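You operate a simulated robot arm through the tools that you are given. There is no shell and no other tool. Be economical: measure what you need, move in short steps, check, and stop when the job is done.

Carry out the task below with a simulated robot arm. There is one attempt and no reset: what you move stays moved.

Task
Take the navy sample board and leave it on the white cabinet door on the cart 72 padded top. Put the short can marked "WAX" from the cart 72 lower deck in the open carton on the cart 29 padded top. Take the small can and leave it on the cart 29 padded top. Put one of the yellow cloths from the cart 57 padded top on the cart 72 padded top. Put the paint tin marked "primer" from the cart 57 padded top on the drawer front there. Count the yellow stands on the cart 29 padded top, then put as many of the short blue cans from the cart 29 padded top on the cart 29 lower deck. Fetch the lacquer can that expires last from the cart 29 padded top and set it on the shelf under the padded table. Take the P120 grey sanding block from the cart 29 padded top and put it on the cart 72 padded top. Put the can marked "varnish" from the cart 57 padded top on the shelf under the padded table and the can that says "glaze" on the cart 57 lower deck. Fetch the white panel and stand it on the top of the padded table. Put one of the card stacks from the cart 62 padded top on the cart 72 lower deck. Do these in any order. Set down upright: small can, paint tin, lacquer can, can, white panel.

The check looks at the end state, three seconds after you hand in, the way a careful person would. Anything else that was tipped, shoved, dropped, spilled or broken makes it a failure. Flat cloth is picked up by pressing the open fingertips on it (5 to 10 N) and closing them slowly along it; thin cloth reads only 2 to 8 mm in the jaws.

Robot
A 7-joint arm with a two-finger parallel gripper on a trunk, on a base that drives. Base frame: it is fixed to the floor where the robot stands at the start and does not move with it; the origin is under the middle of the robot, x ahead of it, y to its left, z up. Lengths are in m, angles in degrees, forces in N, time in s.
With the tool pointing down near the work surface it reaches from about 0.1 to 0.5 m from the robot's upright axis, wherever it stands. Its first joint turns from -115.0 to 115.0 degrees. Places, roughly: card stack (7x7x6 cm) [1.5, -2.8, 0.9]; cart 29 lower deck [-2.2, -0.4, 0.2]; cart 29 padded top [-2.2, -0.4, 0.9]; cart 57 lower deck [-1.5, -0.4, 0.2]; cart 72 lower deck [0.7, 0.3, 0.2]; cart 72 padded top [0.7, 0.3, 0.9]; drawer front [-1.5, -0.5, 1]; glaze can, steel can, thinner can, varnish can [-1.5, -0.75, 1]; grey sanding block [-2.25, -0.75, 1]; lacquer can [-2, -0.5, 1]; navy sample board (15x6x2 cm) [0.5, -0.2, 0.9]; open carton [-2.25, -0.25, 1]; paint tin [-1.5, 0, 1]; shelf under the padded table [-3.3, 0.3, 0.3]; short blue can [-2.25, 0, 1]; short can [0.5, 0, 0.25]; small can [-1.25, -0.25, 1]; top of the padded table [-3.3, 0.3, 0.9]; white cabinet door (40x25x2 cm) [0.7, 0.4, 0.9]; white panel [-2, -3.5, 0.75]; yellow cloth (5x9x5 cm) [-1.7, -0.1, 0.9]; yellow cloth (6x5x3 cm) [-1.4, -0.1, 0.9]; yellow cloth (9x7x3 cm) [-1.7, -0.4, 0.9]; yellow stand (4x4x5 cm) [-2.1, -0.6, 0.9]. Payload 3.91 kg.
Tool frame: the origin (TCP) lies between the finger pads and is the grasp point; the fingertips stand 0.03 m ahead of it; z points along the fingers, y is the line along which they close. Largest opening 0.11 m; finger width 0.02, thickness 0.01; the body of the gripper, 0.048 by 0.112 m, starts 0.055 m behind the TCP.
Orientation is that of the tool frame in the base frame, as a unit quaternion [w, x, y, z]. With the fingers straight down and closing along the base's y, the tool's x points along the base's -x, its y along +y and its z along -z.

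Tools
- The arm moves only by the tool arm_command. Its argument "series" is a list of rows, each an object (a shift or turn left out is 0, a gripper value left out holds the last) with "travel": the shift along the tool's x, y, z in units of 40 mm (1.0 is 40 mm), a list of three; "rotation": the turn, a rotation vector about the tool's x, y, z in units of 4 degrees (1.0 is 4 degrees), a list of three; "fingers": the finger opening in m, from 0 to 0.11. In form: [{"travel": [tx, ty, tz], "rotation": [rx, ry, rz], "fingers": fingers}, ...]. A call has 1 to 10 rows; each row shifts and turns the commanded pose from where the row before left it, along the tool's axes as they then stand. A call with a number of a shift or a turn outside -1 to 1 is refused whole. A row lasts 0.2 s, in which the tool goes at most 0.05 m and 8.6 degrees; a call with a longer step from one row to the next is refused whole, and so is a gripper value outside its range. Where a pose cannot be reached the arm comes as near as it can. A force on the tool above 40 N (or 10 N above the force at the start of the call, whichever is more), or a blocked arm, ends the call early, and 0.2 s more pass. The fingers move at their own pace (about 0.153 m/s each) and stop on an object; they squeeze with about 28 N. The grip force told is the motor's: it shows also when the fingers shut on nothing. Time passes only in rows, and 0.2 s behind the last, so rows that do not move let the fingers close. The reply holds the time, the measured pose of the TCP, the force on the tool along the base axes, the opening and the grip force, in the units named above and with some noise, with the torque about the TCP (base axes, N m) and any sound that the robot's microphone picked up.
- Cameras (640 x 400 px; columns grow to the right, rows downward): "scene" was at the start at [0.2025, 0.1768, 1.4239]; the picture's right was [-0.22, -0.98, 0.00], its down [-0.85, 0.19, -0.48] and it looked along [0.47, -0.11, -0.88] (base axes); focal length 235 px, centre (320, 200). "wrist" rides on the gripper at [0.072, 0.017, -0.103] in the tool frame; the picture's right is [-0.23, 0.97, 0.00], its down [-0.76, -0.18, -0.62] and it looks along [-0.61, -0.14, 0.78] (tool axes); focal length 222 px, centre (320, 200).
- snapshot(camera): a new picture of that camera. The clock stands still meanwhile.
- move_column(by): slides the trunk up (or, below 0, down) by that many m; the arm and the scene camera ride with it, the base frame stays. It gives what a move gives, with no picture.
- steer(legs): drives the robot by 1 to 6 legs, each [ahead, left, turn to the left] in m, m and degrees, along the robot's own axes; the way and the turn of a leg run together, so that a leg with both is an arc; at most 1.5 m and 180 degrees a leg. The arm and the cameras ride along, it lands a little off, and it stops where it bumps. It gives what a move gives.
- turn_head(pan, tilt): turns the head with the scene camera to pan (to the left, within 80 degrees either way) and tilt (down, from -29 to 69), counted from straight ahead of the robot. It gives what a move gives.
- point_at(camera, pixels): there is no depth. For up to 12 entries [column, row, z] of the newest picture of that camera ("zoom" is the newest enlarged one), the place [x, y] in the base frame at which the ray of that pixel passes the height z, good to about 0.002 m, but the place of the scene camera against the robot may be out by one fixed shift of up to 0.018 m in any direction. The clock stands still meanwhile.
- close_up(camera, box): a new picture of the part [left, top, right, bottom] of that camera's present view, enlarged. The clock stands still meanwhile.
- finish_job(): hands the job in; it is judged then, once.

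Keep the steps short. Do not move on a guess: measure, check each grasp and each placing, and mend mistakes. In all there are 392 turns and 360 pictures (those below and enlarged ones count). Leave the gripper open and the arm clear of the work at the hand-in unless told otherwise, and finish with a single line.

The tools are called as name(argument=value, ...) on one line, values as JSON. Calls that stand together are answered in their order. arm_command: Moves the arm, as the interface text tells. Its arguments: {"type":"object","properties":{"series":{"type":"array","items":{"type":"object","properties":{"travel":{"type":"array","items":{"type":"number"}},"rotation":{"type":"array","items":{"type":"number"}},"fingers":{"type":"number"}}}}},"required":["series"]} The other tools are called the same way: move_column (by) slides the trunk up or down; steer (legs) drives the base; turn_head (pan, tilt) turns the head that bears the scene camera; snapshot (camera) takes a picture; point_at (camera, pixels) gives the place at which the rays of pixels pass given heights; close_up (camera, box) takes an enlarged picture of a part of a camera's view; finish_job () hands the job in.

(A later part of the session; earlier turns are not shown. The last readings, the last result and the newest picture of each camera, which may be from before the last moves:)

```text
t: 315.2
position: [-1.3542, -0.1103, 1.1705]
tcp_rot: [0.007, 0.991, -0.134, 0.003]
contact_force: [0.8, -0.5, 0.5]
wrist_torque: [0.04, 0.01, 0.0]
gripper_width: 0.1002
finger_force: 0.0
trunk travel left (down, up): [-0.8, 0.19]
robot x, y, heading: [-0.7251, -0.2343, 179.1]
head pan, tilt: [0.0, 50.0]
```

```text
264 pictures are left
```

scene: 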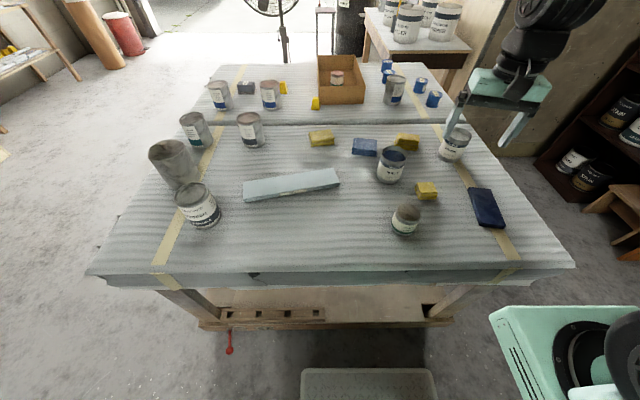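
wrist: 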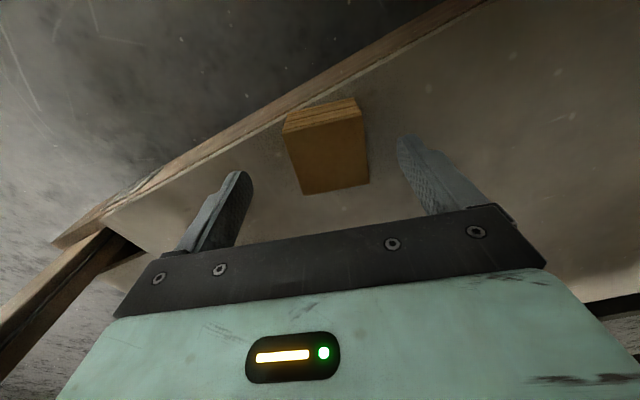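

close_up(camera="scene", box=[360, 60, 480, 140])

close_up(camera="scene", box=[140, 70, 360, 240])

close_up(camera="scene", box=[330, 120, 520, 250])

point_at(camera="scene", pixels=[[427, 187, 0.915], [405, 212, 0.96], [455, 132, 0.98], [391, 155, 0.98], [198, 190, 0.99], [194, 118, 0.99], [250, 117, 0.99], [244, 190, 0.91], [338, 173, 0.91], [291, 182, 0.91], [396, 80, 1.0], [90, 270, 0.88]])

```text
5.00 times, centred on (420, 100) of scene
```

zoom: 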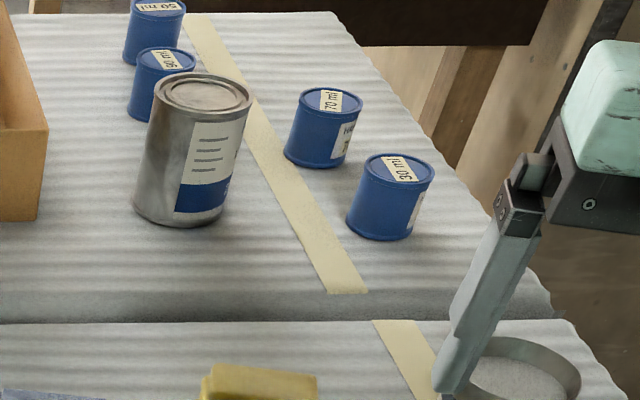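

```text
2.35 times, centred on (250, 155) of scene
```

zoom: 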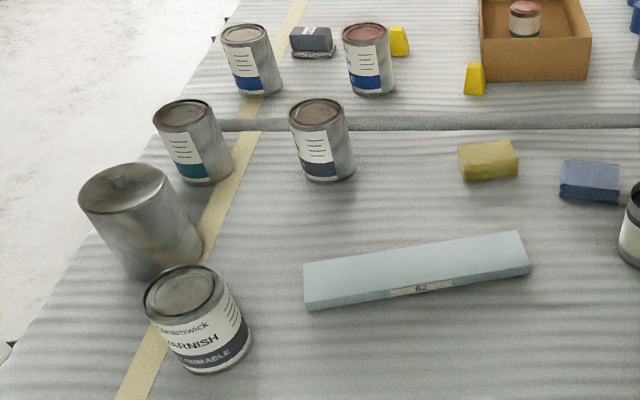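

```text
3.08 times, centred on (425, 185) of scene
```

zoom: 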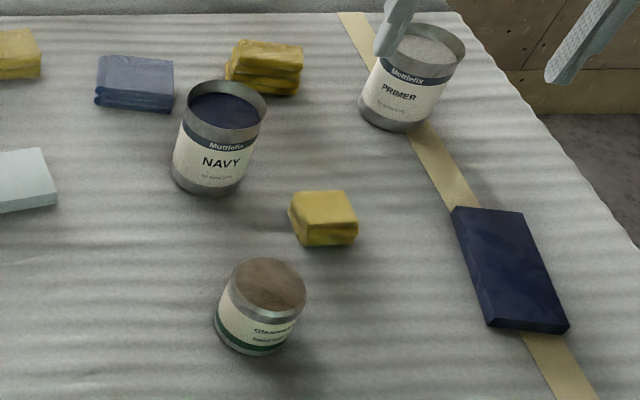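

```text
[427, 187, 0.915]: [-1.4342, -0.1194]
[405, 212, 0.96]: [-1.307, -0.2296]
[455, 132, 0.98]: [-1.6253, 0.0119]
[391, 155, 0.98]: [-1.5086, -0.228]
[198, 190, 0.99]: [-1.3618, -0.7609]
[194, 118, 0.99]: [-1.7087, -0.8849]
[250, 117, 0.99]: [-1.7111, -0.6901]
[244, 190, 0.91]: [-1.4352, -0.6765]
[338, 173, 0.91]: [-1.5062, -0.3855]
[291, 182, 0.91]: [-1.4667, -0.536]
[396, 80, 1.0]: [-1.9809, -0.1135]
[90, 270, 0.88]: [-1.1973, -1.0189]
```

Now the small yellow cloth near (-1.44,-0.135). A wrist view to refine it.

snapshot(camera="wrist")

```text
260 pictures are left
```

wrist: 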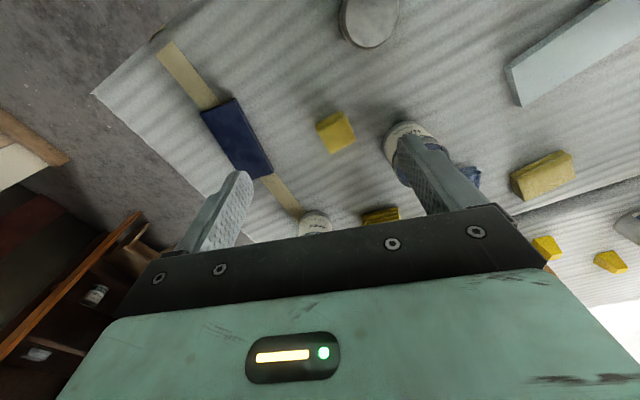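

close_up(camera="wrist", box=[290, 80, 390, 180])

point_at(camera="wrist", pixels=[[317, 126, 0.915], [344, 111, 0.915], [356, 138, 0.915], [330, 153, 0.915], [371, 20, 0.96], [408, 135, 0.98], [314, 218, 0.98]])

```text
4.00 times, centred on (340, 130) of wrist
```

zoom: 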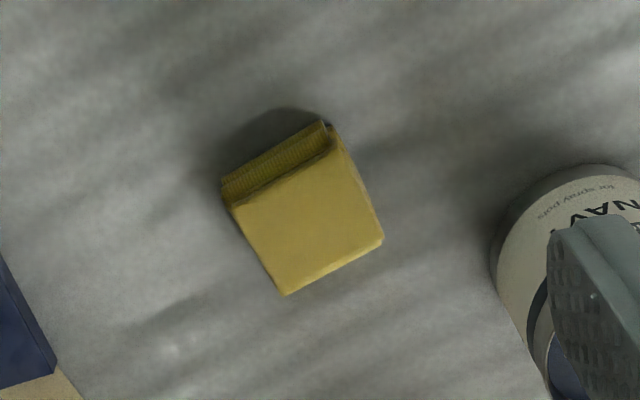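

```text
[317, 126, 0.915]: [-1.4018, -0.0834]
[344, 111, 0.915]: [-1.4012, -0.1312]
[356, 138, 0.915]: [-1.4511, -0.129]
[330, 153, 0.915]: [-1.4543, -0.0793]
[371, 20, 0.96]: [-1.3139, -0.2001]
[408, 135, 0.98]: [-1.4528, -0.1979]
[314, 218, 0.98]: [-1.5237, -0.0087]
```

Cloth centre is (-1.43,-0.107), aligned with the axes. I'll unyaw the tool, move over it and descend.

arm_command(series=[{"rotation": [0, 0, -1]}, {"rotation": [0, 0, -1]}, {"rotation": [0, 0, -1]}, {"rotation": [0, 0, -0.85]}, {"travel": [-0.9, -0.05, 0.3]}, {"travel": [-0.95, 0, 0.3]}, {"travel": [0, 0, 1]}, {"travel": [0, 0, 1]}, {"travel": [0, 0, 1]}, {}])

snapshot(camera="wrist")

```text
t: 317.4
position: [-1.426, -0.1084, 1.0257]
tcp_rot: [0.007, 1.0, 0.001, 0.001]
contact_force: [-0.5, -0.2, 0.6]
wrist_torque: [0.02, -0.02, 0.0]
gripper_width: 0.1
finger_force: 0.1
trunk travel left (down, up): [-0.8, 0.19]
robot x, y, heading: [-0.7237, -0.2359, 179.1]
head pan, tilt: [0.0, 50.0]
```

```text
258 pictures are left
```

wrist: 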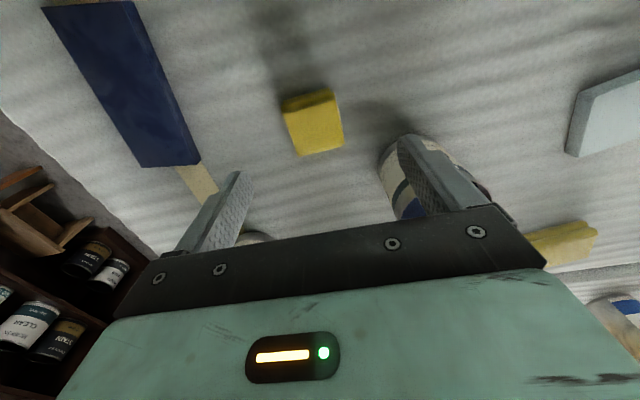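

point_at(camera="wrist", pixels=[[287, 107, 0.915], [335, 97, 0.915], [342, 146, 0.915], [300, 156, 0.915], [385, 180, 0.97], [398, 222, 0.9]])

```text
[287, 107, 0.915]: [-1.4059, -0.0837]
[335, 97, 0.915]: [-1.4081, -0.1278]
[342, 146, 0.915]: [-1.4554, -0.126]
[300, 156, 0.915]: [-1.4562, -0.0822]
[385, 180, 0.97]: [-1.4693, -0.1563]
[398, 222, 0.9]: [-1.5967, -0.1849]
```

arm_command(series=[{"travel": [-0.12, -0.07, 0.6], "fingers": 0.085}, {"travel": [0, 0, 1]}, {"travel": [0, 0, 0.6]}, {"travel": [0, 0, 0.3]}, {"travel": [0, 0, 0.1]}, {"fingers": 0.01}, {"fingers": 0.01}, {"fingers": 0.01}, {"fingers": 0.01}])

arm_command(series=[{"travel": [0, 0, -0.5]}, {"travel": [0, 0, -1]}, {"travel": [0, 0, -1]}, {"travel": [0, 0, -1]}, {}])

snapshot(camera="wrist")

```text
t: 319.4
position: [-1.4317, -0.1097, 0.9212]
tcp_rot: [0.009, 1.0, -0.001, 0.001]
contact_force: [-0.6, -0.8, 0.7]
wrist_torque: [0.0, 0.0, 0.0]
gripper_width: 0.0511
finger_force: 28.1
trunk travel left (down, up): [-0.8, 0.19]
robot x, y, heading: [-0.7224, -0.2383, 179.2]
head pan, tilt: [0.0, 50.0]
```

```text
t: 320.6
position: [-1.4347, -0.1088, 1.0609]
tcp_rot: [0.008, 1.0, -0.001, 0.001]
contact_force: [-0.8, 0.0, 0.0]
wrist_torque: [-0.01, 0.0, -0.04]
gripper_width: 0.0508
finger_force: 28.4
trunk travel left (down, up): [-0.8, 0.19]
robot x, y, heading: [-0.7206, -0.2341, 179.5]
head pan, tilt: [0.0, 50.0]
```

```text
257 pictures are left
```

wrist: 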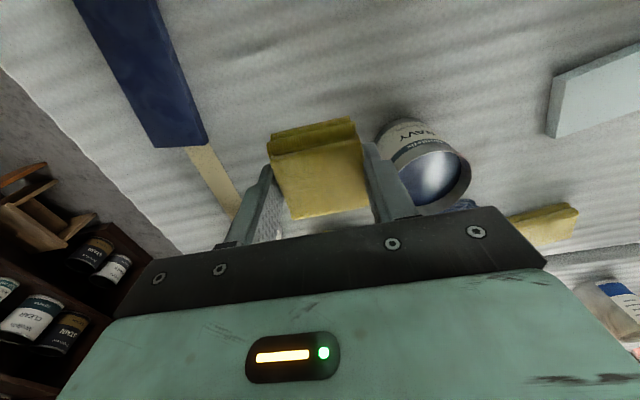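

The cloth is held. I'll raise, turn around and bring it to cart 72.

move_column(by=0.12)

steer(legs=[[0, 0, -179.3], [0.3, 0.36, 0], [0.17, 0, 0]])

snapshot(camera="scene")

```text
t: 322.1
position: [-1.4343, -0.1088, 1.1804]
tcp_rot: [0.008, 1.0, 0.0, 0.001]
contact_force: [-0.5, 0.5, 0.7]
wrist_torque: [0.04, -0.01, 0.0]
gripper_width: 0.0514
finger_force: 27.6
trunk travel left (down, up): [-0.92, 0.07]
robot x, y, heading: [-0.7207, -0.2377, 179.3]
head pan, tilt: [0.0, 50.0]
```

```text
t: 333.3
position: [0.4721, -0.0513, 1.1789]
tcp_rot: [-0.002, 0.015, 1.0, 0.008]
contact_force: [-0.1, 0.4, -0.8]
wrist_torque: [0.0, -0.02, -0.01]
gripper_width: 0.051
finger_force: 28.5
trunk travel left (down, up): [-0.92, 0.07]
robot x, y, heading: [-0.2374, 0.0994, -3.0]
head pan, tilt: [0.0, 50.0]
```

```text
256 pictures are left
```

scene: 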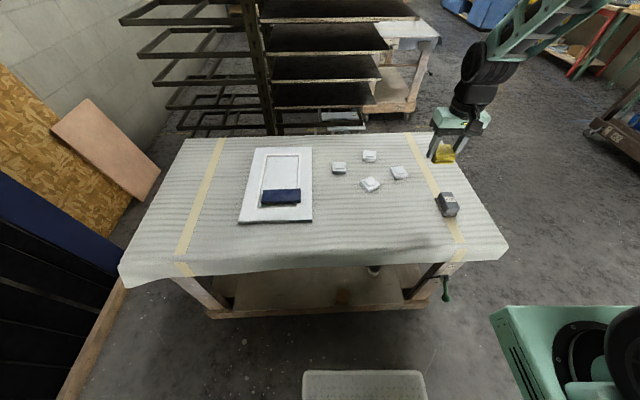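

Position is free (between P120 and the pads). Lower and release.

arm_command(series=[{"travel": [0, 0, 1]}, {"travel": [0, 0, 1]}, {"travel": [0, 0, 1]}, {"travel": [0, 0, 1]}, {"travel": [0, 0, 1]}, {"travel": [0, 0, 0.9]}, {"travel": [0, 0, 0.25]}, {"travel": [0, 0, 0.2]}, {}])

arm_command(series=[{"travel": [0, 0, 0.06]}, {"fingers": 0.09}, {"fingers": 0.09}, {"travel": [0, 0, -0.8]}, {"travel": [0, 0, -1]}, {"travel": [0, 0, -1]}, {"travel": [0, 0, -1]}, {}])

snapshot(camera="wrist")

```text
t: 335.3
position: [0.4708, -0.0482, 0.9256]
tcp_rot: [-0.002, 0.015, 1.0, 0.008]
contact_force: [0.1, -0.1, 0.1]
wrist_torque: [0.0, -0.02, -0.03]
gripper_width: 0.051
finger_force: 27.5
trunk travel left (down, up): [-0.92, 0.07]
robot x, y, heading: [-0.2371, 0.0982, -2.8]
head pan, tilt: [0.0, 50.0]
```

```text
t: 337.1
position: [0.4724, -0.05, 1.0756]
tcp_rot: [-0.002, 0.015, 1.0, 0.008]
contact_force: [0.4, 0.0, -0.2]
wrist_torque: [0.01, 0.02, -0.01]
gripper_width: 0.0899
finger_force: 0.1
trunk travel left (down, up): [-0.92, 0.07]
robot x, y, heading: [-0.233, 0.0976, -2.4]
head pan, tilt: [0.0, 50.0]
```

```text
255 pictures are left
```

wrist: 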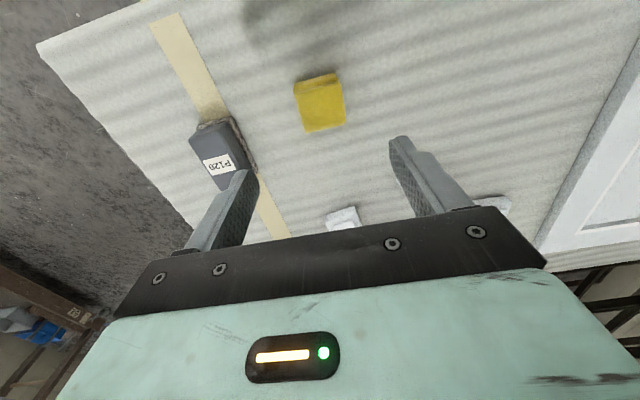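

Cloth is done. Now the small can on cart 57. I'll raise, back off, and turn around to face it.

arm_command(series=[{"travel": [0, 0, -1]}, {"travel": [0, 0, -1]}, {"travel": [0, 0, -0.5], "fingers": 0.11}, {}])

steer(legs=[[-0.38, -0.45, 0], [0, 0, 91], [0, 0, 91]])

snapshot(camera="wrist")

```text
t: 338.1
position: [0.4715, -0.0513, 1.176]
tcp_rot: [-0.001, 0.016, 1.0, 0.008]
contact_force: [0.1, 1.0, -0.3]
wrist_torque: [0.01, -0.03, 0.0]
gripper_width: 0.11
finger_force: 0.1
trunk travel left (down, up): [-0.92, 0.07]
robot x, y, heading: [-0.2339, 0.0996, -2.7]
head pan, tilt: [0.0, 50.0]
```

```text
t: 349.4
position: [-1.358, -0.2477, 1.1746]
tcp_rot: [0.008, 0.999, 0.031, 0.002]
contact_force: [-0.3, 0.7, 0.9]
wrist_torque: [0.0, -0.02, 0.0]
gripper_width: 0.1099
finger_force: 0.1
trunk travel left (down, up): [-0.92, 0.07]
robot x, y, heading: [-0.6395, -0.3346, -177.6]
head pan, tilt: [0.0, 50.0]
```

```text
254 pictures are left
```

wrist: 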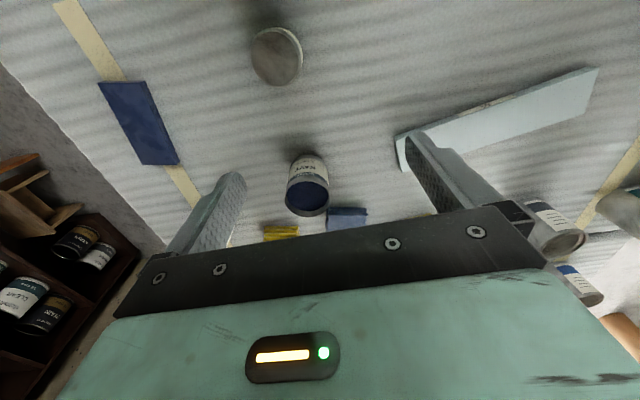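

point_at(camera="wrist", pixels=[[278, 57, 0.96], [252, 57, 0.96], [302, 57, 0.96], [278, 57, 0.94], [307, 192, 0.98], [403, 150, 0.9], [596, 75, 0.9]])

close_up(camera="wrist", box=[220, 0, 340, 100])

```text
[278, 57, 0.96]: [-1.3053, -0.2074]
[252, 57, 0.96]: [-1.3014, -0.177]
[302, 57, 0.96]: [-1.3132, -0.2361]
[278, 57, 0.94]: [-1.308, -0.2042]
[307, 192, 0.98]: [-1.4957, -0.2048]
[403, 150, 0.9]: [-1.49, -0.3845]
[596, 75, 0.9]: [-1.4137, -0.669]
```

```text
4.00 times, centred on (280, 50) of wrist
```

zoom: 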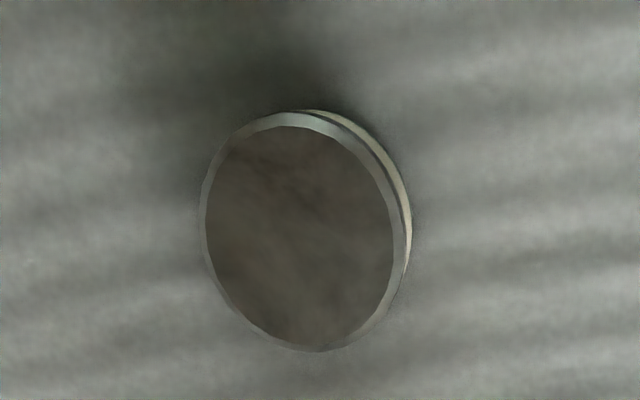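

arm_command(series=[{"travel": [0.65, -0.45, 0]}, {"travel": [0.7, -0.45, 0]}, {"travel": [0, 0, 1]}, {"travel": [0, 0, 1]}, {"travel": [0, 0, 1]}, {"travel": [0, 0, 0.7]}, {}])

snapshot(camera="wrist")

```text
t: 351.0
position: [-1.3052, -0.2111, 1.024]
tcp_rot: [0.008, 0.999, 0.031, 0.003]
contact_force: [0.9, 0.2, 0.6]
wrist_torque: [0.02, 0.02, 0.0]
gripper_width: 0.1099
finger_force: 0.0
trunk travel left (down, up): [-0.92, 0.07]
robot x, y, heading: [-0.6383, -0.3343, -177.4]
head pan, tilt: [0.0, 50.0]
```

```text
252 pictures are left
```

wrist: 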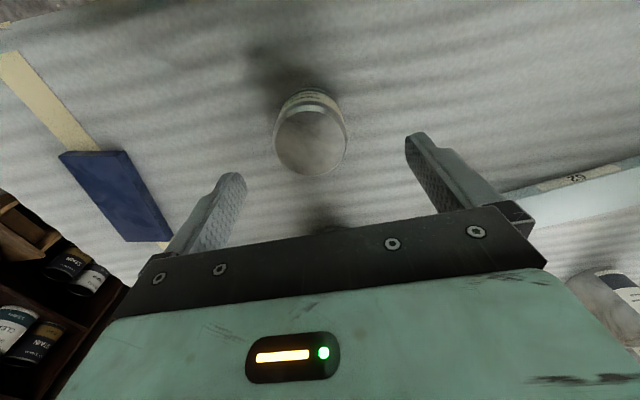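

point_at(camera="wrist", pixels=[[310, 141, 0.96], [275, 145, 0.96], [346, 138, 0.96], [310, 141, 0.95]])

```text
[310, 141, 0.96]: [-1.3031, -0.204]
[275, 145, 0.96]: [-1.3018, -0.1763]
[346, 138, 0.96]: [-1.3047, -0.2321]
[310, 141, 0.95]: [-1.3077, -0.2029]
```

Centred. Descend, close, lift.

arm_command(series=[{"travel": [0, -0.17, 0.5]}, {"travel": [0, 0, 0.9]}, {"travel": [0, 0, 0.75]}, {"travel": [0, 0, 0.2]}, {"fingers": 0.04}, {"fingers": 0.04}, {"fingers": 0.04}])

arm_command(series=[{"travel": [0, 0, -0.4]}, {"travel": [0, 0, -0.8]}, {"travel": [0, 0, -1]}, {"travel": [0, 0, -1]}, {"travel": [0, 0, -1]}, {"travel": [0, 0, -1]}, {}])

snapshot(camera="wrist")

```text
t: 352.6
position: [-1.3057, -0.2049, 0.9311]
tcp_rot: [0.008, 1.0, 0.03, 0.002]
contact_force: [0.3, 1.2, 1.7]
wrist_torque: [0.16, 0.06, 0.03]
gripper_width: 0.0626
finger_force: 27.6
trunk travel left (down, up): [-0.92, 0.07]
robot x, y, heading: [-0.6363, -0.332, -177.3]
head pan, tilt: [0.0, 50.0]
```

```text
t: 354.2
position: [-1.3067, -0.2041, 1.1416]
tcp_rot: [0.008, 1.0, 0.03, 0.002]
contact_force: [0.1, 0.6, -1.2]
wrist_torque: [0.03, -0.03, -0.05]
gripper_width: 0.0626
finger_force: 28.9
trunk travel left (down, up): [-0.92, 0.07]
robot x, y, heading: [-0.6401, -0.3315, -177.3]
head pan, tilt: [0.0, 50.0]
```

```text
251 pictures are left
```

wrist: 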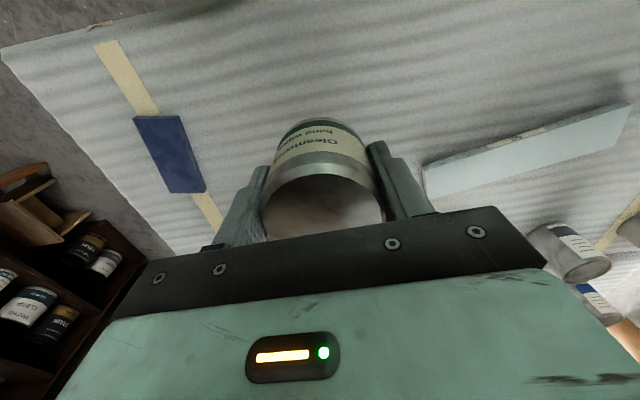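

The small can is held. I'll go round the north-east corner to the north end of cart 29.

steer(legs=[[0, -1.2, -2.5], [0, 0, 90], [0, -1.3, 0], [0, -0.1, 0]])

turn_head(pan=0, tilt=50)

snapshot(camera="scene")

```text
t: 370.8
position: [-2.2145, 0.244, 1.141]
tcp_rot: [0.004, 0.712, 0.702, 0.007]
contact_force: [0.4, 0.8, -1.7]
wrist_torque: [-0.01, 0.0, -0.03]
gripper_width: 0.0626
finger_force: 27.5
trunk travel left (down, up): [-0.92, 0.07]
robot x, y, heading: [-2.0377, 0.9029, -91.7]
head pan, tilt: [0.0, 50.0]
```

```text
t: 371.4
position: [-2.2144, 0.2438, 1.1406]
tcp_rot: [0.004, 0.712, 0.703, 0.008]
contact_force: [0.1, 0.5, -0.7]
wrist_torque: [0.03, -0.01, 0.0]
gripper_width: 0.0626
finger_force: 28.0
trunk travel left (down, up): [-0.92, 0.07]
robot x, y, heading: [-2.0382, 0.8998, -91.5]
head pan, tilt: [0.0, 50.0]
```

```text
250 pictures are left
```

scene: 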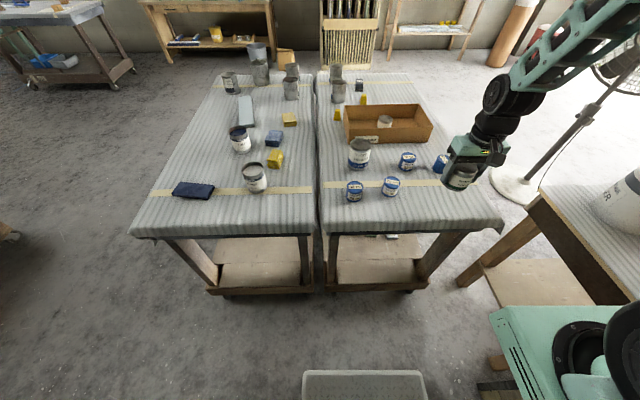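

close_up(camera="scene", box=[325, 130, 405, 205])

point_at(camera="scene", pixels=[[355, 186, 0.945], [391, 180, 0.945], [408, 155, 0.945], [440, 160, 0.945], [359, 143, 1.0], [253, 167, 0.98], [325, 232, 0.888], [500, 225, 0.888], [330, 290, 0.2], [425, 283, 0.2]])

```text
5.33 times, centred on (365, 168) of scene
```

zoom: 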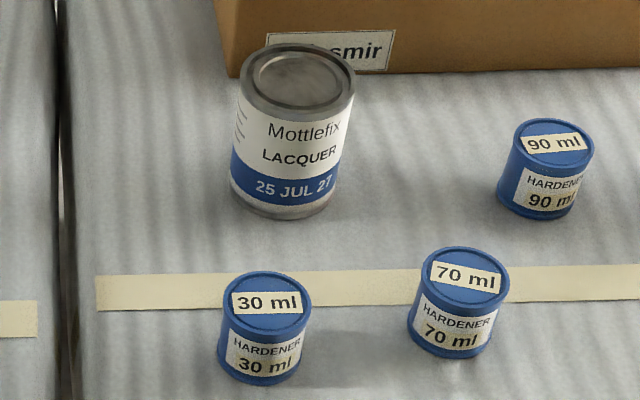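

```text
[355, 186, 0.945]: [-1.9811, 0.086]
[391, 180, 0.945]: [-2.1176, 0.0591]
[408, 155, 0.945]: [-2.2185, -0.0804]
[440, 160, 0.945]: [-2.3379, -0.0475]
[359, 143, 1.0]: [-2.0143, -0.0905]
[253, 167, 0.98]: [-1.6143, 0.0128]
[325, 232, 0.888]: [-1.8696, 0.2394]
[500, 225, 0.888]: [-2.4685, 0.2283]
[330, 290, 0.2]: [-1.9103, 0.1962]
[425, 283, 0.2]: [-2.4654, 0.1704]
```

The lacquers read 25 JUL 27, 07 JUN 27 and 12 SEP 27, so 12 SEP 27 (the south one) is the one to move. Now I'll place the small can at about (-2.27,0.12).

steer(legs=[[0.125, -0.055, 1.5]])

arm_command(series=[{"travel": [0, 0, 1]}, {"travel": [0, 0, 1]}, {"travel": [0, 0, 1]}, {"travel": [0, 0, 1]}, {"travel": [0, 0, 0.8]}, {"travel": [0, 0, 0.2]}, {}])

snapshot(camera="scene")

```text
t: 372.7
position: [-2.2547, 0.1174, 1.143]
tcp_rot: [0.005, 0.703, 0.711, 0.006]
contact_force: [-0.1, -0.1, -1.0]
wrist_torque: [-0.03, 0.02, 0.01]
gripper_width: 0.0625
finger_force: 27.8
trunk travel left (down, up): [-0.92, 0.07]
robot x, y, heading: [-2.0977, 0.7769, -89.9]
head pan, tilt: [0.0, 50.0]
```

```text
t: 374.3
position: [-2.2503, 0.1158, 0.9395]
tcp_rot: [0.004, 0.703, 0.712, 0.007]
contact_force: [0.1, -0.6, -2.1]
wrist_torque: [0.01, 0.01, 0.02]
gripper_width: 0.0624
finger_force: 28.1
trunk travel left (down, up): [-0.92, 0.07]
robot x, y, heading: [-2.0945, 0.7764, -89.9]
head pan, tilt: [0.0, 50.0]
```

```text
248 pictures are left
```

scene: 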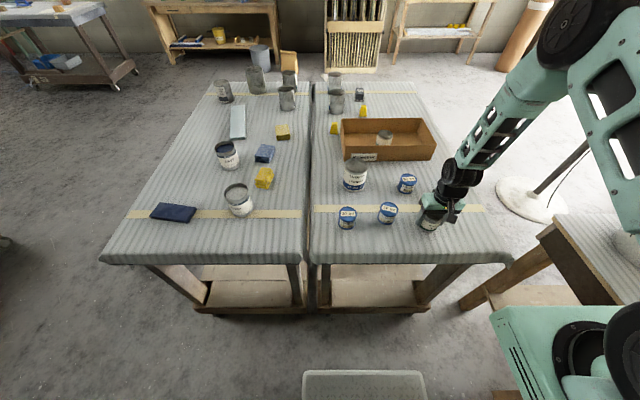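

arm_command(series=[{"travel": [0, 0, 0.1]}, {"travel": [0, 0, 0.08]}, {"travel": [0, 0, 0.08]}, {"travel": [0, 0, 0.06]}])

arm_command(series=[{"fingers": 0.09}, {"fingers": 0.09}, {"travel": [0, 0, -0.8]}, {"travel": [0, 0, -1]}, {"travel": [0, 0, -1]}, {"travel": [0, 0, -1]}, {}])

snapshot(camera="wrist")

```text
t: 375.3
position: [-2.2503, 0.1179, 0.9301]
tcp_rot: [0.006, 0.702, 0.712, 0.006]
contact_force: [2.3, 0.3, 24.5]
wrist_torque: [-0.09, 0.73, -0.1]
gripper_width: 0.063
finger_force: 28.4
trunk travel left (down, up): [-0.92, 0.07]
robot x, y, heading: [-2.0947, 0.7777, -90.1]
head pan, tilt: [0.0, 50.0]
```

```text
t: 376.9
position: [-2.2536, 0.118, 1.0801]
tcp_rot: [0.004, 0.703, 0.711, 0.007]
contact_force: [0.7, -0.4, 0.8]
wrist_torque: [0.0, 0.01, 0.0]
gripper_width: 0.0902
finger_force: 0.0
trunk travel left (down, up): [-0.92, 0.07]
robot x, y, heading: [-2.0951, 0.775, -90.2]
head pan, tilt: [0.0, 50.0]
```

```text
247 pictures are left
```

wrist: 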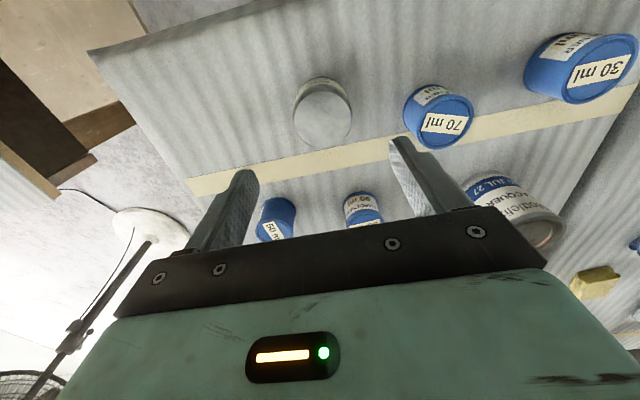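

The small can stands well. Now measure the blue 70 ml and 30 ml cans.

point_at(camera="wrist", pixels=[[445, 122, 0.94], [415, 122, 0.94], [474, 118, 0.94], [584, 76, 0.94], [322, 115, 0.96]])

```text
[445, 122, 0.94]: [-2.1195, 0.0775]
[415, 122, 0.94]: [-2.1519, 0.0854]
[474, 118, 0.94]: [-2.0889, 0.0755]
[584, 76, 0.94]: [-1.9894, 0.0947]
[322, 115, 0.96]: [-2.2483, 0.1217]
```

arm_command(series=[{"travel": [-0.3, 0.9, 0], "fingers": 0.1}, {"travel": [-0.3, 0.9, 0]}, {"travel": [-0.2, 0.9, 0]}, {"travel": [-0.2, 0.65, 0]}, {"travel": [0, 0, 0.8]}, {"travel": [0, 0, 0.7]}, {}])

snapshot(camera="wrist")

```text
t: 378.5
position: [-2.1168, 0.0785, 1.0218]
tcp_rot: [0.004, 0.703, 0.711, 0.007]
contact_force: [-0.4, -0.1, 0.4]
wrist_torque: [-0.01, -0.02, -0.05]
gripper_width: 0.1001
finger_force: 0.1
trunk travel left (down, up): [-0.92, 0.07]
robot x, y, heading: [-2.0936, 0.7787, -90.1]
head pan, tilt: [0.0, 50.0]
```

```text
246 pictures are left
```

wrist: 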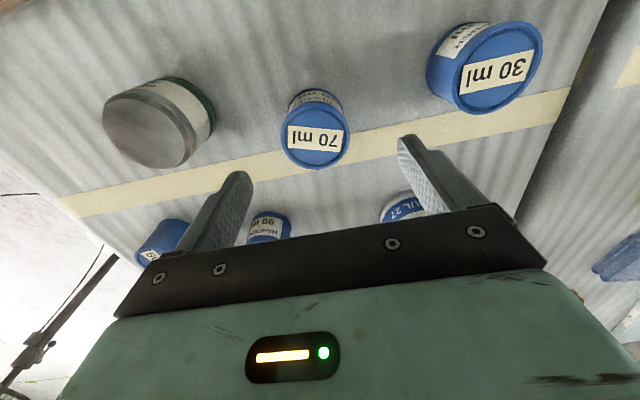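

point_at(camera="wrist", pixels=[[315, 138, 0.945], [315, 138, 0.935], [281, 140, 0.94], [348, 134, 0.94]])

```text
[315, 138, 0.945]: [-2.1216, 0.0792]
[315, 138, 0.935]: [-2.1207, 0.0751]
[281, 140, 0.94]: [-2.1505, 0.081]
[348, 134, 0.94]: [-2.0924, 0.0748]
```

arm_command(series=[{"travel": [0, -0.1, 0.6]}, {"travel": [0, 0, 0.9]}, {"travel": [0, 0, 0.7]}, {"travel": [0, 0, 0.2]}, {"fingers": 0.03}, {"fingers": 0.03}, {"fingers": 0.03}])

arm_command(series=[{"travel": [0, 0, -0.4]}, {"travel": [0, 0, -0.8]}, {"travel": [0, 0, -1]}, {"travel": [0, 0, -1]}, {}])

snapshot(camera="wrist")

```text
t: 380.1
position: [-2.1199, 0.0814, 0.9253]
tcp_rot: [0.004, 0.702, 0.712, 0.007]
contact_force: [-0.3, -0.1, -0.2]
wrist_torque: [0.01, 0.02, -0.01]
gripper_width: 0.0589
finger_force: 27.9
trunk travel left (down, up): [-0.92, 0.07]
robot x, y, heading: [-2.0941, 0.7778, -90.0]
head pan, tilt: [0.0, 50.0]
```

```text
t: 381.3
position: [-2.1206, 0.0791, 1.0545]
tcp_rot: [0.004, 0.702, 0.712, 0.007]
contact_force: [-0.3, -0.4, -1.2]
wrist_torque: [-0.01, 0.0, -0.04]
gripper_width: 0.0587
finger_force: 27.7
trunk travel left (down, up): [-0.92, 0.07]
robot x, y, heading: [-2.0903, 0.777, -89.9]
head pan, tilt: [0.0, 50.0]
```

```text
245 pictures are left
```

wrist: 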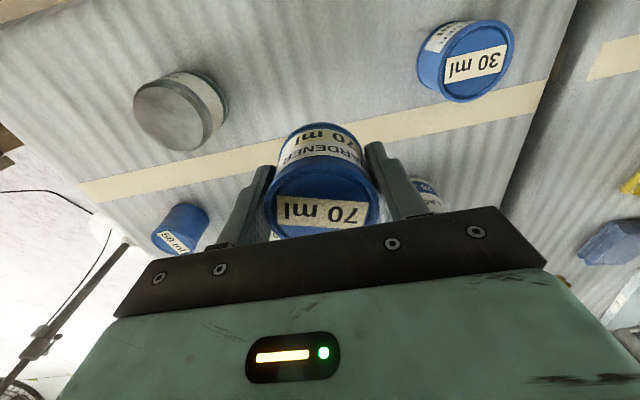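

Held. I'll back off, raise the tool relative to the trunk, and lower the trunk fully.

steer(legs=[[-0.3, 0, 0]])

arm_command(series=[{"travel": [0, 0, -1]}, {"travel": [0, 0, -1]}, {"travel": [0, 0, -1]}, {"travel": [0, 0, -1]}, {"travel": [0, 0, -1]}, {}])

move_column(by=-0.4)

move_column(by=-0.4)

move_column(by=-0.12)

turn_head(pan=-10, tilt=20)

snapshot(camera="scene")

```text
t: 383.4
position: [-2.1227, 0.386, 1.0539]
tcp_rot: [0.005, 0.705, 0.709, 0.007]
contact_force: [-0.3, 0.1, -0.9]
wrist_torque: [0.0, -0.01, 0.0]
gripper_width: 0.0591
finger_force: 27.6
trunk travel left (down, up): [-0.92, 0.07]
robot x, y, heading: [-2.0913, 1.083, -90.4]
head pan, tilt: [0.0, 50.0]
```

```text
t: 384.8
position: [-2.1281, 0.3874, 1.2559]
tcp_rot: [0.004, 0.705, 0.709, 0.007]
contact_force: [-0.5, 0.4, -1.6]
wrist_torque: [-0.01, 0.05, 0.03]
gripper_width: 0.0589
finger_force: 27.6
trunk travel left (down, up): [-0.92, 0.07]
robot x, y, heading: [-2.0915, 1.0828, -90.6]
head pan, tilt: [0.0, 50.0]
```

```text
t: 388.6
position: [-2.1279, 0.3879, 0.8572]
tcp_rot: [0.004, 0.705, 0.709, 0.006]
contact_force: [-1.0, 0.5, -1.0]
wrist_torque: [0.01, 0.0, 0.0]
gripper_width: 0.0592
finger_force: 27.7
trunk travel left (down, up): [-0.52, 0.47]
robot x, y, heading: [-2.0895, 1.0871, -90.7]
head pan, tilt: [0.0, 50.0]
```

```text
t: 392.5
position: [-2.1276, 0.388, 0.4569]
tcp_rot: [0.004, 0.706, 0.708, 0.006]
contact_force: [0.2, -0.2, -0.1]
wrist_torque: [0.0, 0.05, 0.0]
gripper_width: 0.0591
finger_force: 27.3
trunk travel left (down, up): [-0.12, 0.87]
robot x, y, heading: [-2.0911, 1.0804, -90.6]
head pan, tilt: [0.0, 50.0]
```

```text
t: 394.0
position: [-2.1284, 0.3883, 0.3362]
tcp_rot: [0.004, 0.705, 0.709, 0.006]
contact_force: [0.1, 0.4, -1.0]
wrist_torque: [-0.01, -0.01, 0.01]
gripper_width: 0.0591
finger_force: 28.1
trunk travel left (down, up): [0.0, 0.99]
robot x, y, heading: [-2.0903, 1.0846, -90.5]
head pan, tilt: [0.0, 50.0]
```

```text
t: 394.9
position: [-2.1288, 0.3887, 0.3351]
tcp_rot: [0.004, 0.706, 0.708, 0.008]
contact_force: [-0.6, -0.4, -0.3]
wrist_torque: [0.0, 0.0, -0.01]
gripper_width: 0.059
finger_force: 27.9
trunk travel left (down, up): [0.0, 0.99]
robot x, y, heading: [-2.0932, 1.0893, -90.8]
head pan, tilt: [-10.0, 20.0]
```

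```text
244 pictures are left
```

scene: 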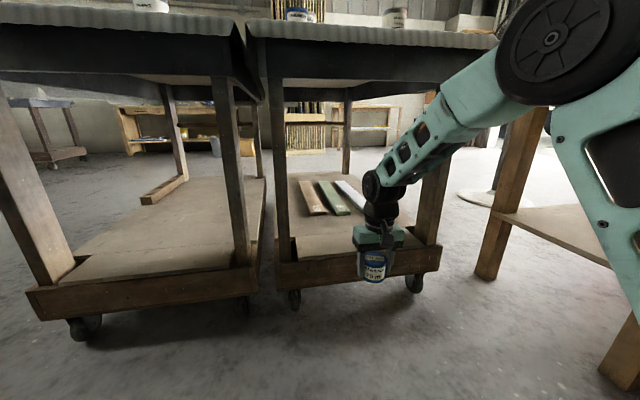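

point_at(camera="scene", pixels=[[305, 256, 0.24], [400, 247, 0.24], [315, 214, 0.24], [340, 215, 0.24], [360, 205, 0.24], [290, 250, 0.24], [415, 240, 0.24], [250, 30, 0.86], [248, 50, 0.8]])

```text
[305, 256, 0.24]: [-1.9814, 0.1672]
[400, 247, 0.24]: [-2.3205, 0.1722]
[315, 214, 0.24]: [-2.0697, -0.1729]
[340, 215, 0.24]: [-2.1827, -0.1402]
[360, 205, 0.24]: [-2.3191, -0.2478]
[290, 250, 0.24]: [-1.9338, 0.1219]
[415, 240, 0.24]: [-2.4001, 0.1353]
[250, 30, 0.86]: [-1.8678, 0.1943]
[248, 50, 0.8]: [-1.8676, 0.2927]
```

I'll drive in: deck edge at y≈0.16, boards begin at −0.15, target y≈0.085.

steer(legs=[[0.2, -0.07, 0.6]])

snapshot(camera="scene")

```text
t: 396.6
position: [-2.1945, 0.1864, 0.3361]
tcp_rot: [0.004, 0.703, 0.711, 0.006]
contact_force: [0.2, 0.2, -0.8]
wrist_torque: [0.0, 0.02, 0.02]
gripper_width: 0.0593
finger_force: 27.8
trunk travel left (down, up): [0.0, 0.99]
robot x, y, heading: [-2.1653, 0.8806, -90.0]
head pan, tilt: [-10.0, 20.0]
```

```text
243 pictures are left
```

scene: 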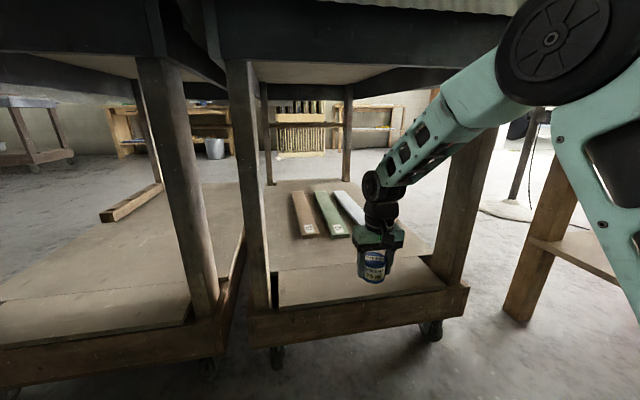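

Forearm has clearance beneath the apron. Go 0.1 m further.

steer(legs=[[0.1, 0, 0]])

snapshot(camera="wrist")

snapshot(camera="scene")

```text
t: 397.7
position: [-2.1947, 0.0848, 0.3369]
tcp_rot: [0.005, 0.702, 0.712, 0.007]
contact_force: [-1.0, -0.5, -1.2]
wrist_torque: [0.02, 0.0, 0.0]
gripper_width: 0.0589
finger_force: 27.9
trunk travel left (down, up): [0.0, 0.99]
robot x, y, heading: [-2.1614, 0.783, -89.8]
head pan, tilt: [-10.0, 20.0]
```

```text
242 pictures are left
```

wrist: 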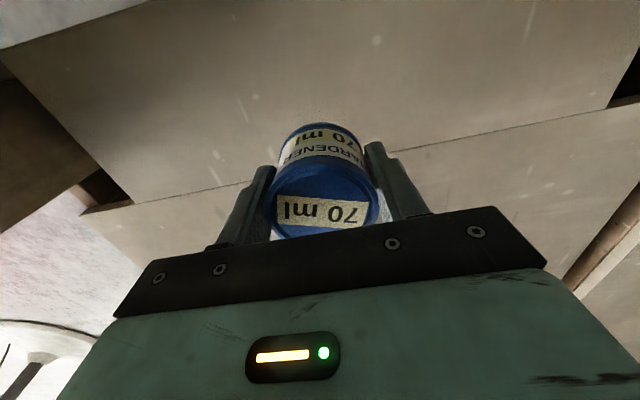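

```text
241 pictures are left
```

scene: 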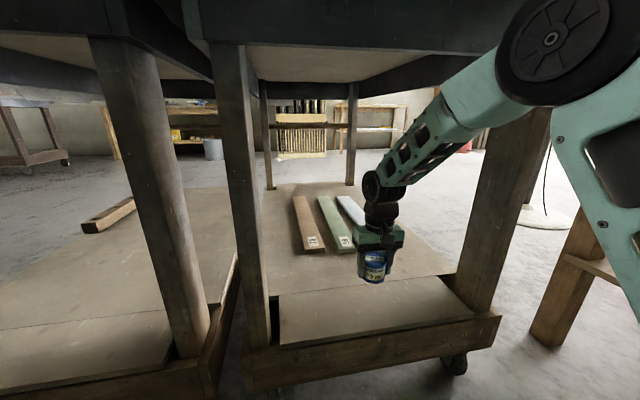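

A panel seam runs under the can, so I'll reach 4.5 cm further and lower onto the rear panel.

arm_command(series=[{"travel": [-0.55, 0, 0]}, {"travel": [-0.55, 0, 0]}, {"travel": [0, 0, 0.6]}, {"travel": [0, 0, 0.5]}, {"travel": [0, 0, 0.15]}, {}])

arm_command(series=[{"travel": [0, 0, 0.12]}, {"travel": [0, 0, 0.1]}, {"travel": [0, 0, 0.1]}, {"travel": [0, 0, 0.1]}])

```text
t: 399.1
position: [-2.193, 0.0415, 0.288]
tcp_rot: [0.005, 0.702, 0.712, 0.007]
contact_force: [-1.2, 5.0, 20.5]
wrist_torque: [0.2, 0.59, -0.16]
gripper_width: 0.0592
finger_force: 28.1
trunk travel left (down, up): [0.0, 0.99]
robot x, y, heading: [-2.1657, 0.7792, -90.2]
head pan, tilt: [-10.0, 20.0]
```

```text
t: 399.7
position: [-2.1923, 0.041, 0.2832]
tcp_rot: [0.008, 0.702, 0.712, 0.005]
contact_force: [-0.5, 8.0, 20.3]
wrist_torque: [0.24, 0.58, -0.21]
gripper_width: 0.0594
finger_force: 27.6
trunk travel left (down, up): [0.0, 0.99]
robot x, y, heading: [-2.1651, 0.7806, -90.0]
head pan, tilt: [-10.0, 20.0]
stopped in row 2: the force on the tool passed its limit at 44 N (the readings are from after the stop); the commanded pose is now the measured one
```

Contact. Release and rise a little, then verify.

arm_command(series=[{"travel": [0, 0, -0.07], "fingers": 0.085}, {"fingers": 0.085}, {"travel": [0, 0, -0.7]}, {"travel": [0, 0, -0.9]}, {"travel": [0.55, 0, -0.3]}, {"travel": [0.55, 0, 0]}, {}])

snapshot(camera="wrist")

```text
t: 401.3
position: [-2.1933, 0.0855, 0.3601]
tcp_rot: [0.007, 0.702, 0.712, 0.006]
contact_force: [0.5, 0.1, 0.0]
wrist_torque: [-0.01, 0.02, -0.02]
gripper_width: 0.0848
finger_force: 0.1
trunk travel left (down, up): [0.0, 0.99]
robot x, y, heading: [-2.1632, 0.7812, -89.7]
head pan, tilt: [-10.0, 20.0]
```

```text
240 pictures are left
```

wrist: 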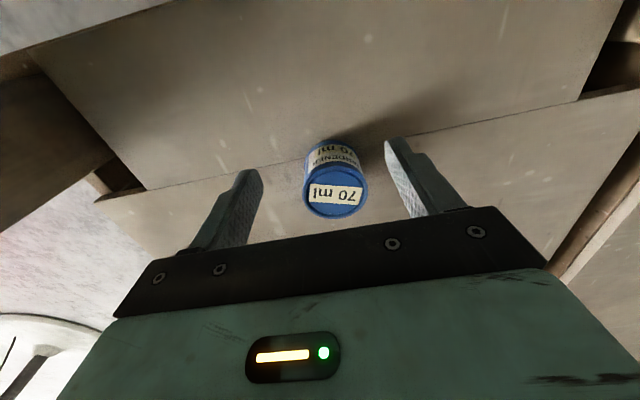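

Standing upright. Now fetch the 30 ml can: back off, raise the trunk, approach.

steer(legs=[[-0.31, 0, 0]])

move_column(by=0.4)

move_column(by=0.4)

steer(legs=[[0, 0.2, 0], [0.3, 0, 0]])

snapshot(camera="wrist")

```text
t: 403.4
position: [-2.1942, 0.3873, 0.3606]
tcp_rot: [0.007, 0.703, 0.711, 0.006]
contact_force: [-0.3, 0.2, -0.7]
wrist_torque: [0.02, 0.0, 0.0]
gripper_width: 0.0852
finger_force: 0.1
trunk travel left (down, up): [0.0, 0.99]
robot x, y, heading: [-2.165, 1.0848, -90.1]
head pan, tilt: [-10.0, 20.0]
```

```text
t: 407.2
position: [-2.1935, 0.3878, 0.7605]
tcp_rot: [0.007, 0.703, 0.711, 0.006]
contact_force: [-0.3, -0.2, -0.7]
wrist_torque: [-0.04, -0.01, 0.02]
gripper_width: 0.085
finger_force: 0.0
trunk travel left (down, up): [-0.4, 0.59]
robot x, y, heading: [-2.1625, 1.0856, -90.4]
head pan, tilt: [-10.0, 20.0]
```

```text
t: 411.0
position: [-2.1949, 0.3887, 1.1598]
tcp_rot: [0.007, 0.702, 0.712, 0.006]
contact_force: [0.1, -0.2, -0.5]
wrist_torque: [-0.01, 0.01, 0.01]
gripper_width: 0.0849
finger_force: 0.0
trunk travel left (down, up): [-0.8, 0.19]
robot x, y, heading: [-2.1632, 1.0816, -90.3]
head pan, tilt: [-10.0, 20.0]
```

```text
t: 414.3
position: [-1.9928, 0.0851, 1.16]
tcp_rot: [0.007, 0.701, 0.713, 0.005]
contact_force: [-0.3, 0.4, 0.3]
wrist_torque: [-0.02, 0.0, 0.02]
gripper_width: 0.0851
finger_force: 0.0
trunk travel left (down, up): [-0.8, 0.19]
robot x, y, heading: [-1.9656, 0.7834, -90.0]
head pan, tilt: [-10.0, 20.0]
```

```text
239 pictures are left
```

wrist: 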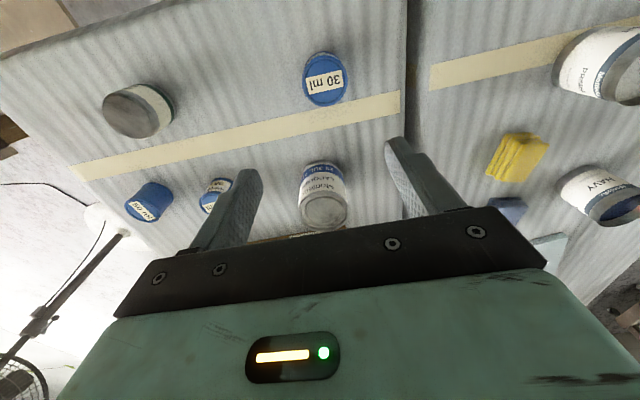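

point_at(camera="wrist", pixels=[[325, 80, 0.94], [303, 82, 0.94], [347, 78, 0.94], [325, 208, 1.0]])

```text
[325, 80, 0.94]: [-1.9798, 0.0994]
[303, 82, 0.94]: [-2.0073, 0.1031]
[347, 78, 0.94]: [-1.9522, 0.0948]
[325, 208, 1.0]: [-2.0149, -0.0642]
```

arm_command(series=[{"travel": [0.35, 0.33, 0], "fingers": 0.1}, {"travel": [0, 0, 1]}, {"travel": [0, 0, 1]}, {"travel": [0, 0, 1]}, {"travel": [0, 0, 0.5]}, {}])

snapshot(camera="wrist")

```text
t: 415.7
position: [-1.9765, 0.097, 1.0192]
tcp_rot: [0.007, 0.701, 0.713, 0.005]
contact_force: [-0.3, -0.5, -0.2]
wrist_torque: [0.01, -0.01, -0.03]
gripper_width: 0.1001
finger_force: 0.1
trunk travel left (down, up): [-0.8, 0.19]
robot x, y, heading: [-1.9631, 0.784, -89.8]
head pan, tilt: [-10.0, 20.0]
```

```text
238 pictures are left
```

wrist: 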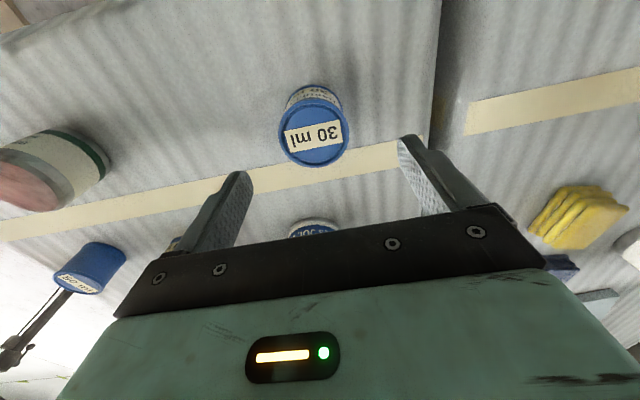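

arm_command(series=[{"travel": [0, -0.08, 0.6]}, {"travel": [0, 0, 0.9]}, {"travel": [0, 0, 0.65]}, {"travel": [0, 0, 0.2]}, {"fingers": 0.03}, {"fingers": 0.03}, {"fingers": 0.03}])

arm_command(series=[{"travel": [0, 0, -0.5]}, {"travel": [0, 0, -1]}, {"travel": [0, 0, -1]}, {"travel": [0, 0, -1]}, {"travel": [0, 0, -1]}, {"travel": [0, 0, -1]}, {}])

steer(legs=[[-0.3, -0.08, 0]])

snapshot(camera="wrist")

```text
t: 417.3
position: [-1.9792, 0.0964, 0.9272]
tcp_rot: [0.008, 0.7, 0.714, 0.005]
contact_force: [-0.7, -0.8, 1.2]
wrist_torque: [-0.03, 0.08, 0.02]
gripper_width: 0.059
finger_force: 27.9
trunk travel left (down, up): [-0.8, 0.19]
robot x, y, heading: [-1.9683, 0.7816, -89.9]
head pan, tilt: [-10.0, 20.0]
```

```text
t: 418.9
position: [-1.9825, 0.1022, 1.1473]
tcp_rot: [0.007, 0.701, 0.713, 0.005]
contact_force: [-0.6, -0.5, -0.3]
wrist_torque: [-0.01, 0.0, 0.0]
gripper_width: 0.0588
finger_force: 28.1
trunk travel left (down, up): [-0.8, 0.19]
robot x, y, heading: [-1.9611, 0.7799, -89.5]
head pan, tilt: [-10.0, 20.0]
```

```text
t: 420.9
position: [-2.0587, 0.398, 1.147]
tcp_rot: [0.007, 0.696, 0.718, 0.005]
contact_force: [0.8, -0.4, -0.4]
wrist_torque: [0.02, 0.01, 0.0]
gripper_width: 0.0588
finger_force: 27.7
trunk travel left (down, up): [-0.8, 0.19]
robot x, y, heading: [-2.0476, 1.0799, -89.2]
head pan, tilt: [-10.0, 20.0]
```

```text
237 pictures are left
```

wrist: 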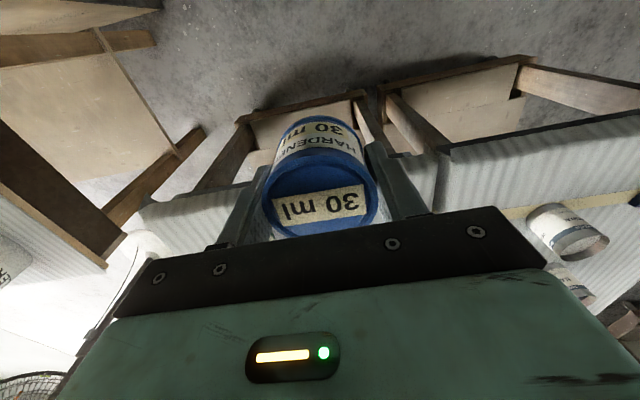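

Held. Lower the trunk and drive in next to the first can.

move_column(by=-0.4)

move_column(by=-0.4)

steer(legs=[[0.3, -0.015, -0.8]])

snapshot(camera="scene")

```text
t: 424.8
position: [-2.0583, 0.397, 0.7474]
tcp_rot: [0.006, 0.696, 0.718, 0.006]
contact_force: [0.9, -0.9, -0.5]
wrist_torque: [0.02, -0.05, -0.01]
gripper_width: 0.0587
finger_force: 28.3
trunk travel left (down, up): [-0.4, 0.59]
robot x, y, heading: [-2.0513, 1.077, -89.1]
head pan, tilt: [-10.0, 20.0]
```

```text
t: 428.6
position: [-2.0562, 0.3966, 0.3472]
tcp_rot: [0.007, 0.697, 0.717, 0.005]
contact_force: [-0.7, -0.3, -0.4]
wrist_torque: [-0.01, 0.03, -0.01]
gripper_width: 0.0588
finger_force: 28.4
trunk travel left (down, up): [0.0, 0.99]
robot x, y, heading: [-2.0505, 1.0784, -89.2]
head pan, tilt: [-10.0, 20.0]
```

```text
t: 430.7
position: [-2.0775, 0.0968, 0.3471]
tcp_rot: [0.007, 0.701, 0.713, 0.005]
contact_force: [-0.9, 0.6, -0.7]
wrist_torque: [0.02, -0.04, 0.01]
gripper_width: 0.0587
finger_force: 27.9
trunk travel left (down, up): [0.0, 0.99]
robot x, y, heading: [-2.0611, 0.7796, -90.0]
head pan, tilt: [-10.0, 20.0]
```

```text
236 pictures are left
```

scene: 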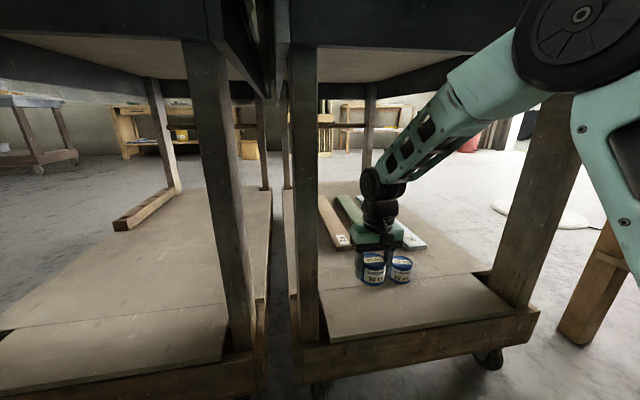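

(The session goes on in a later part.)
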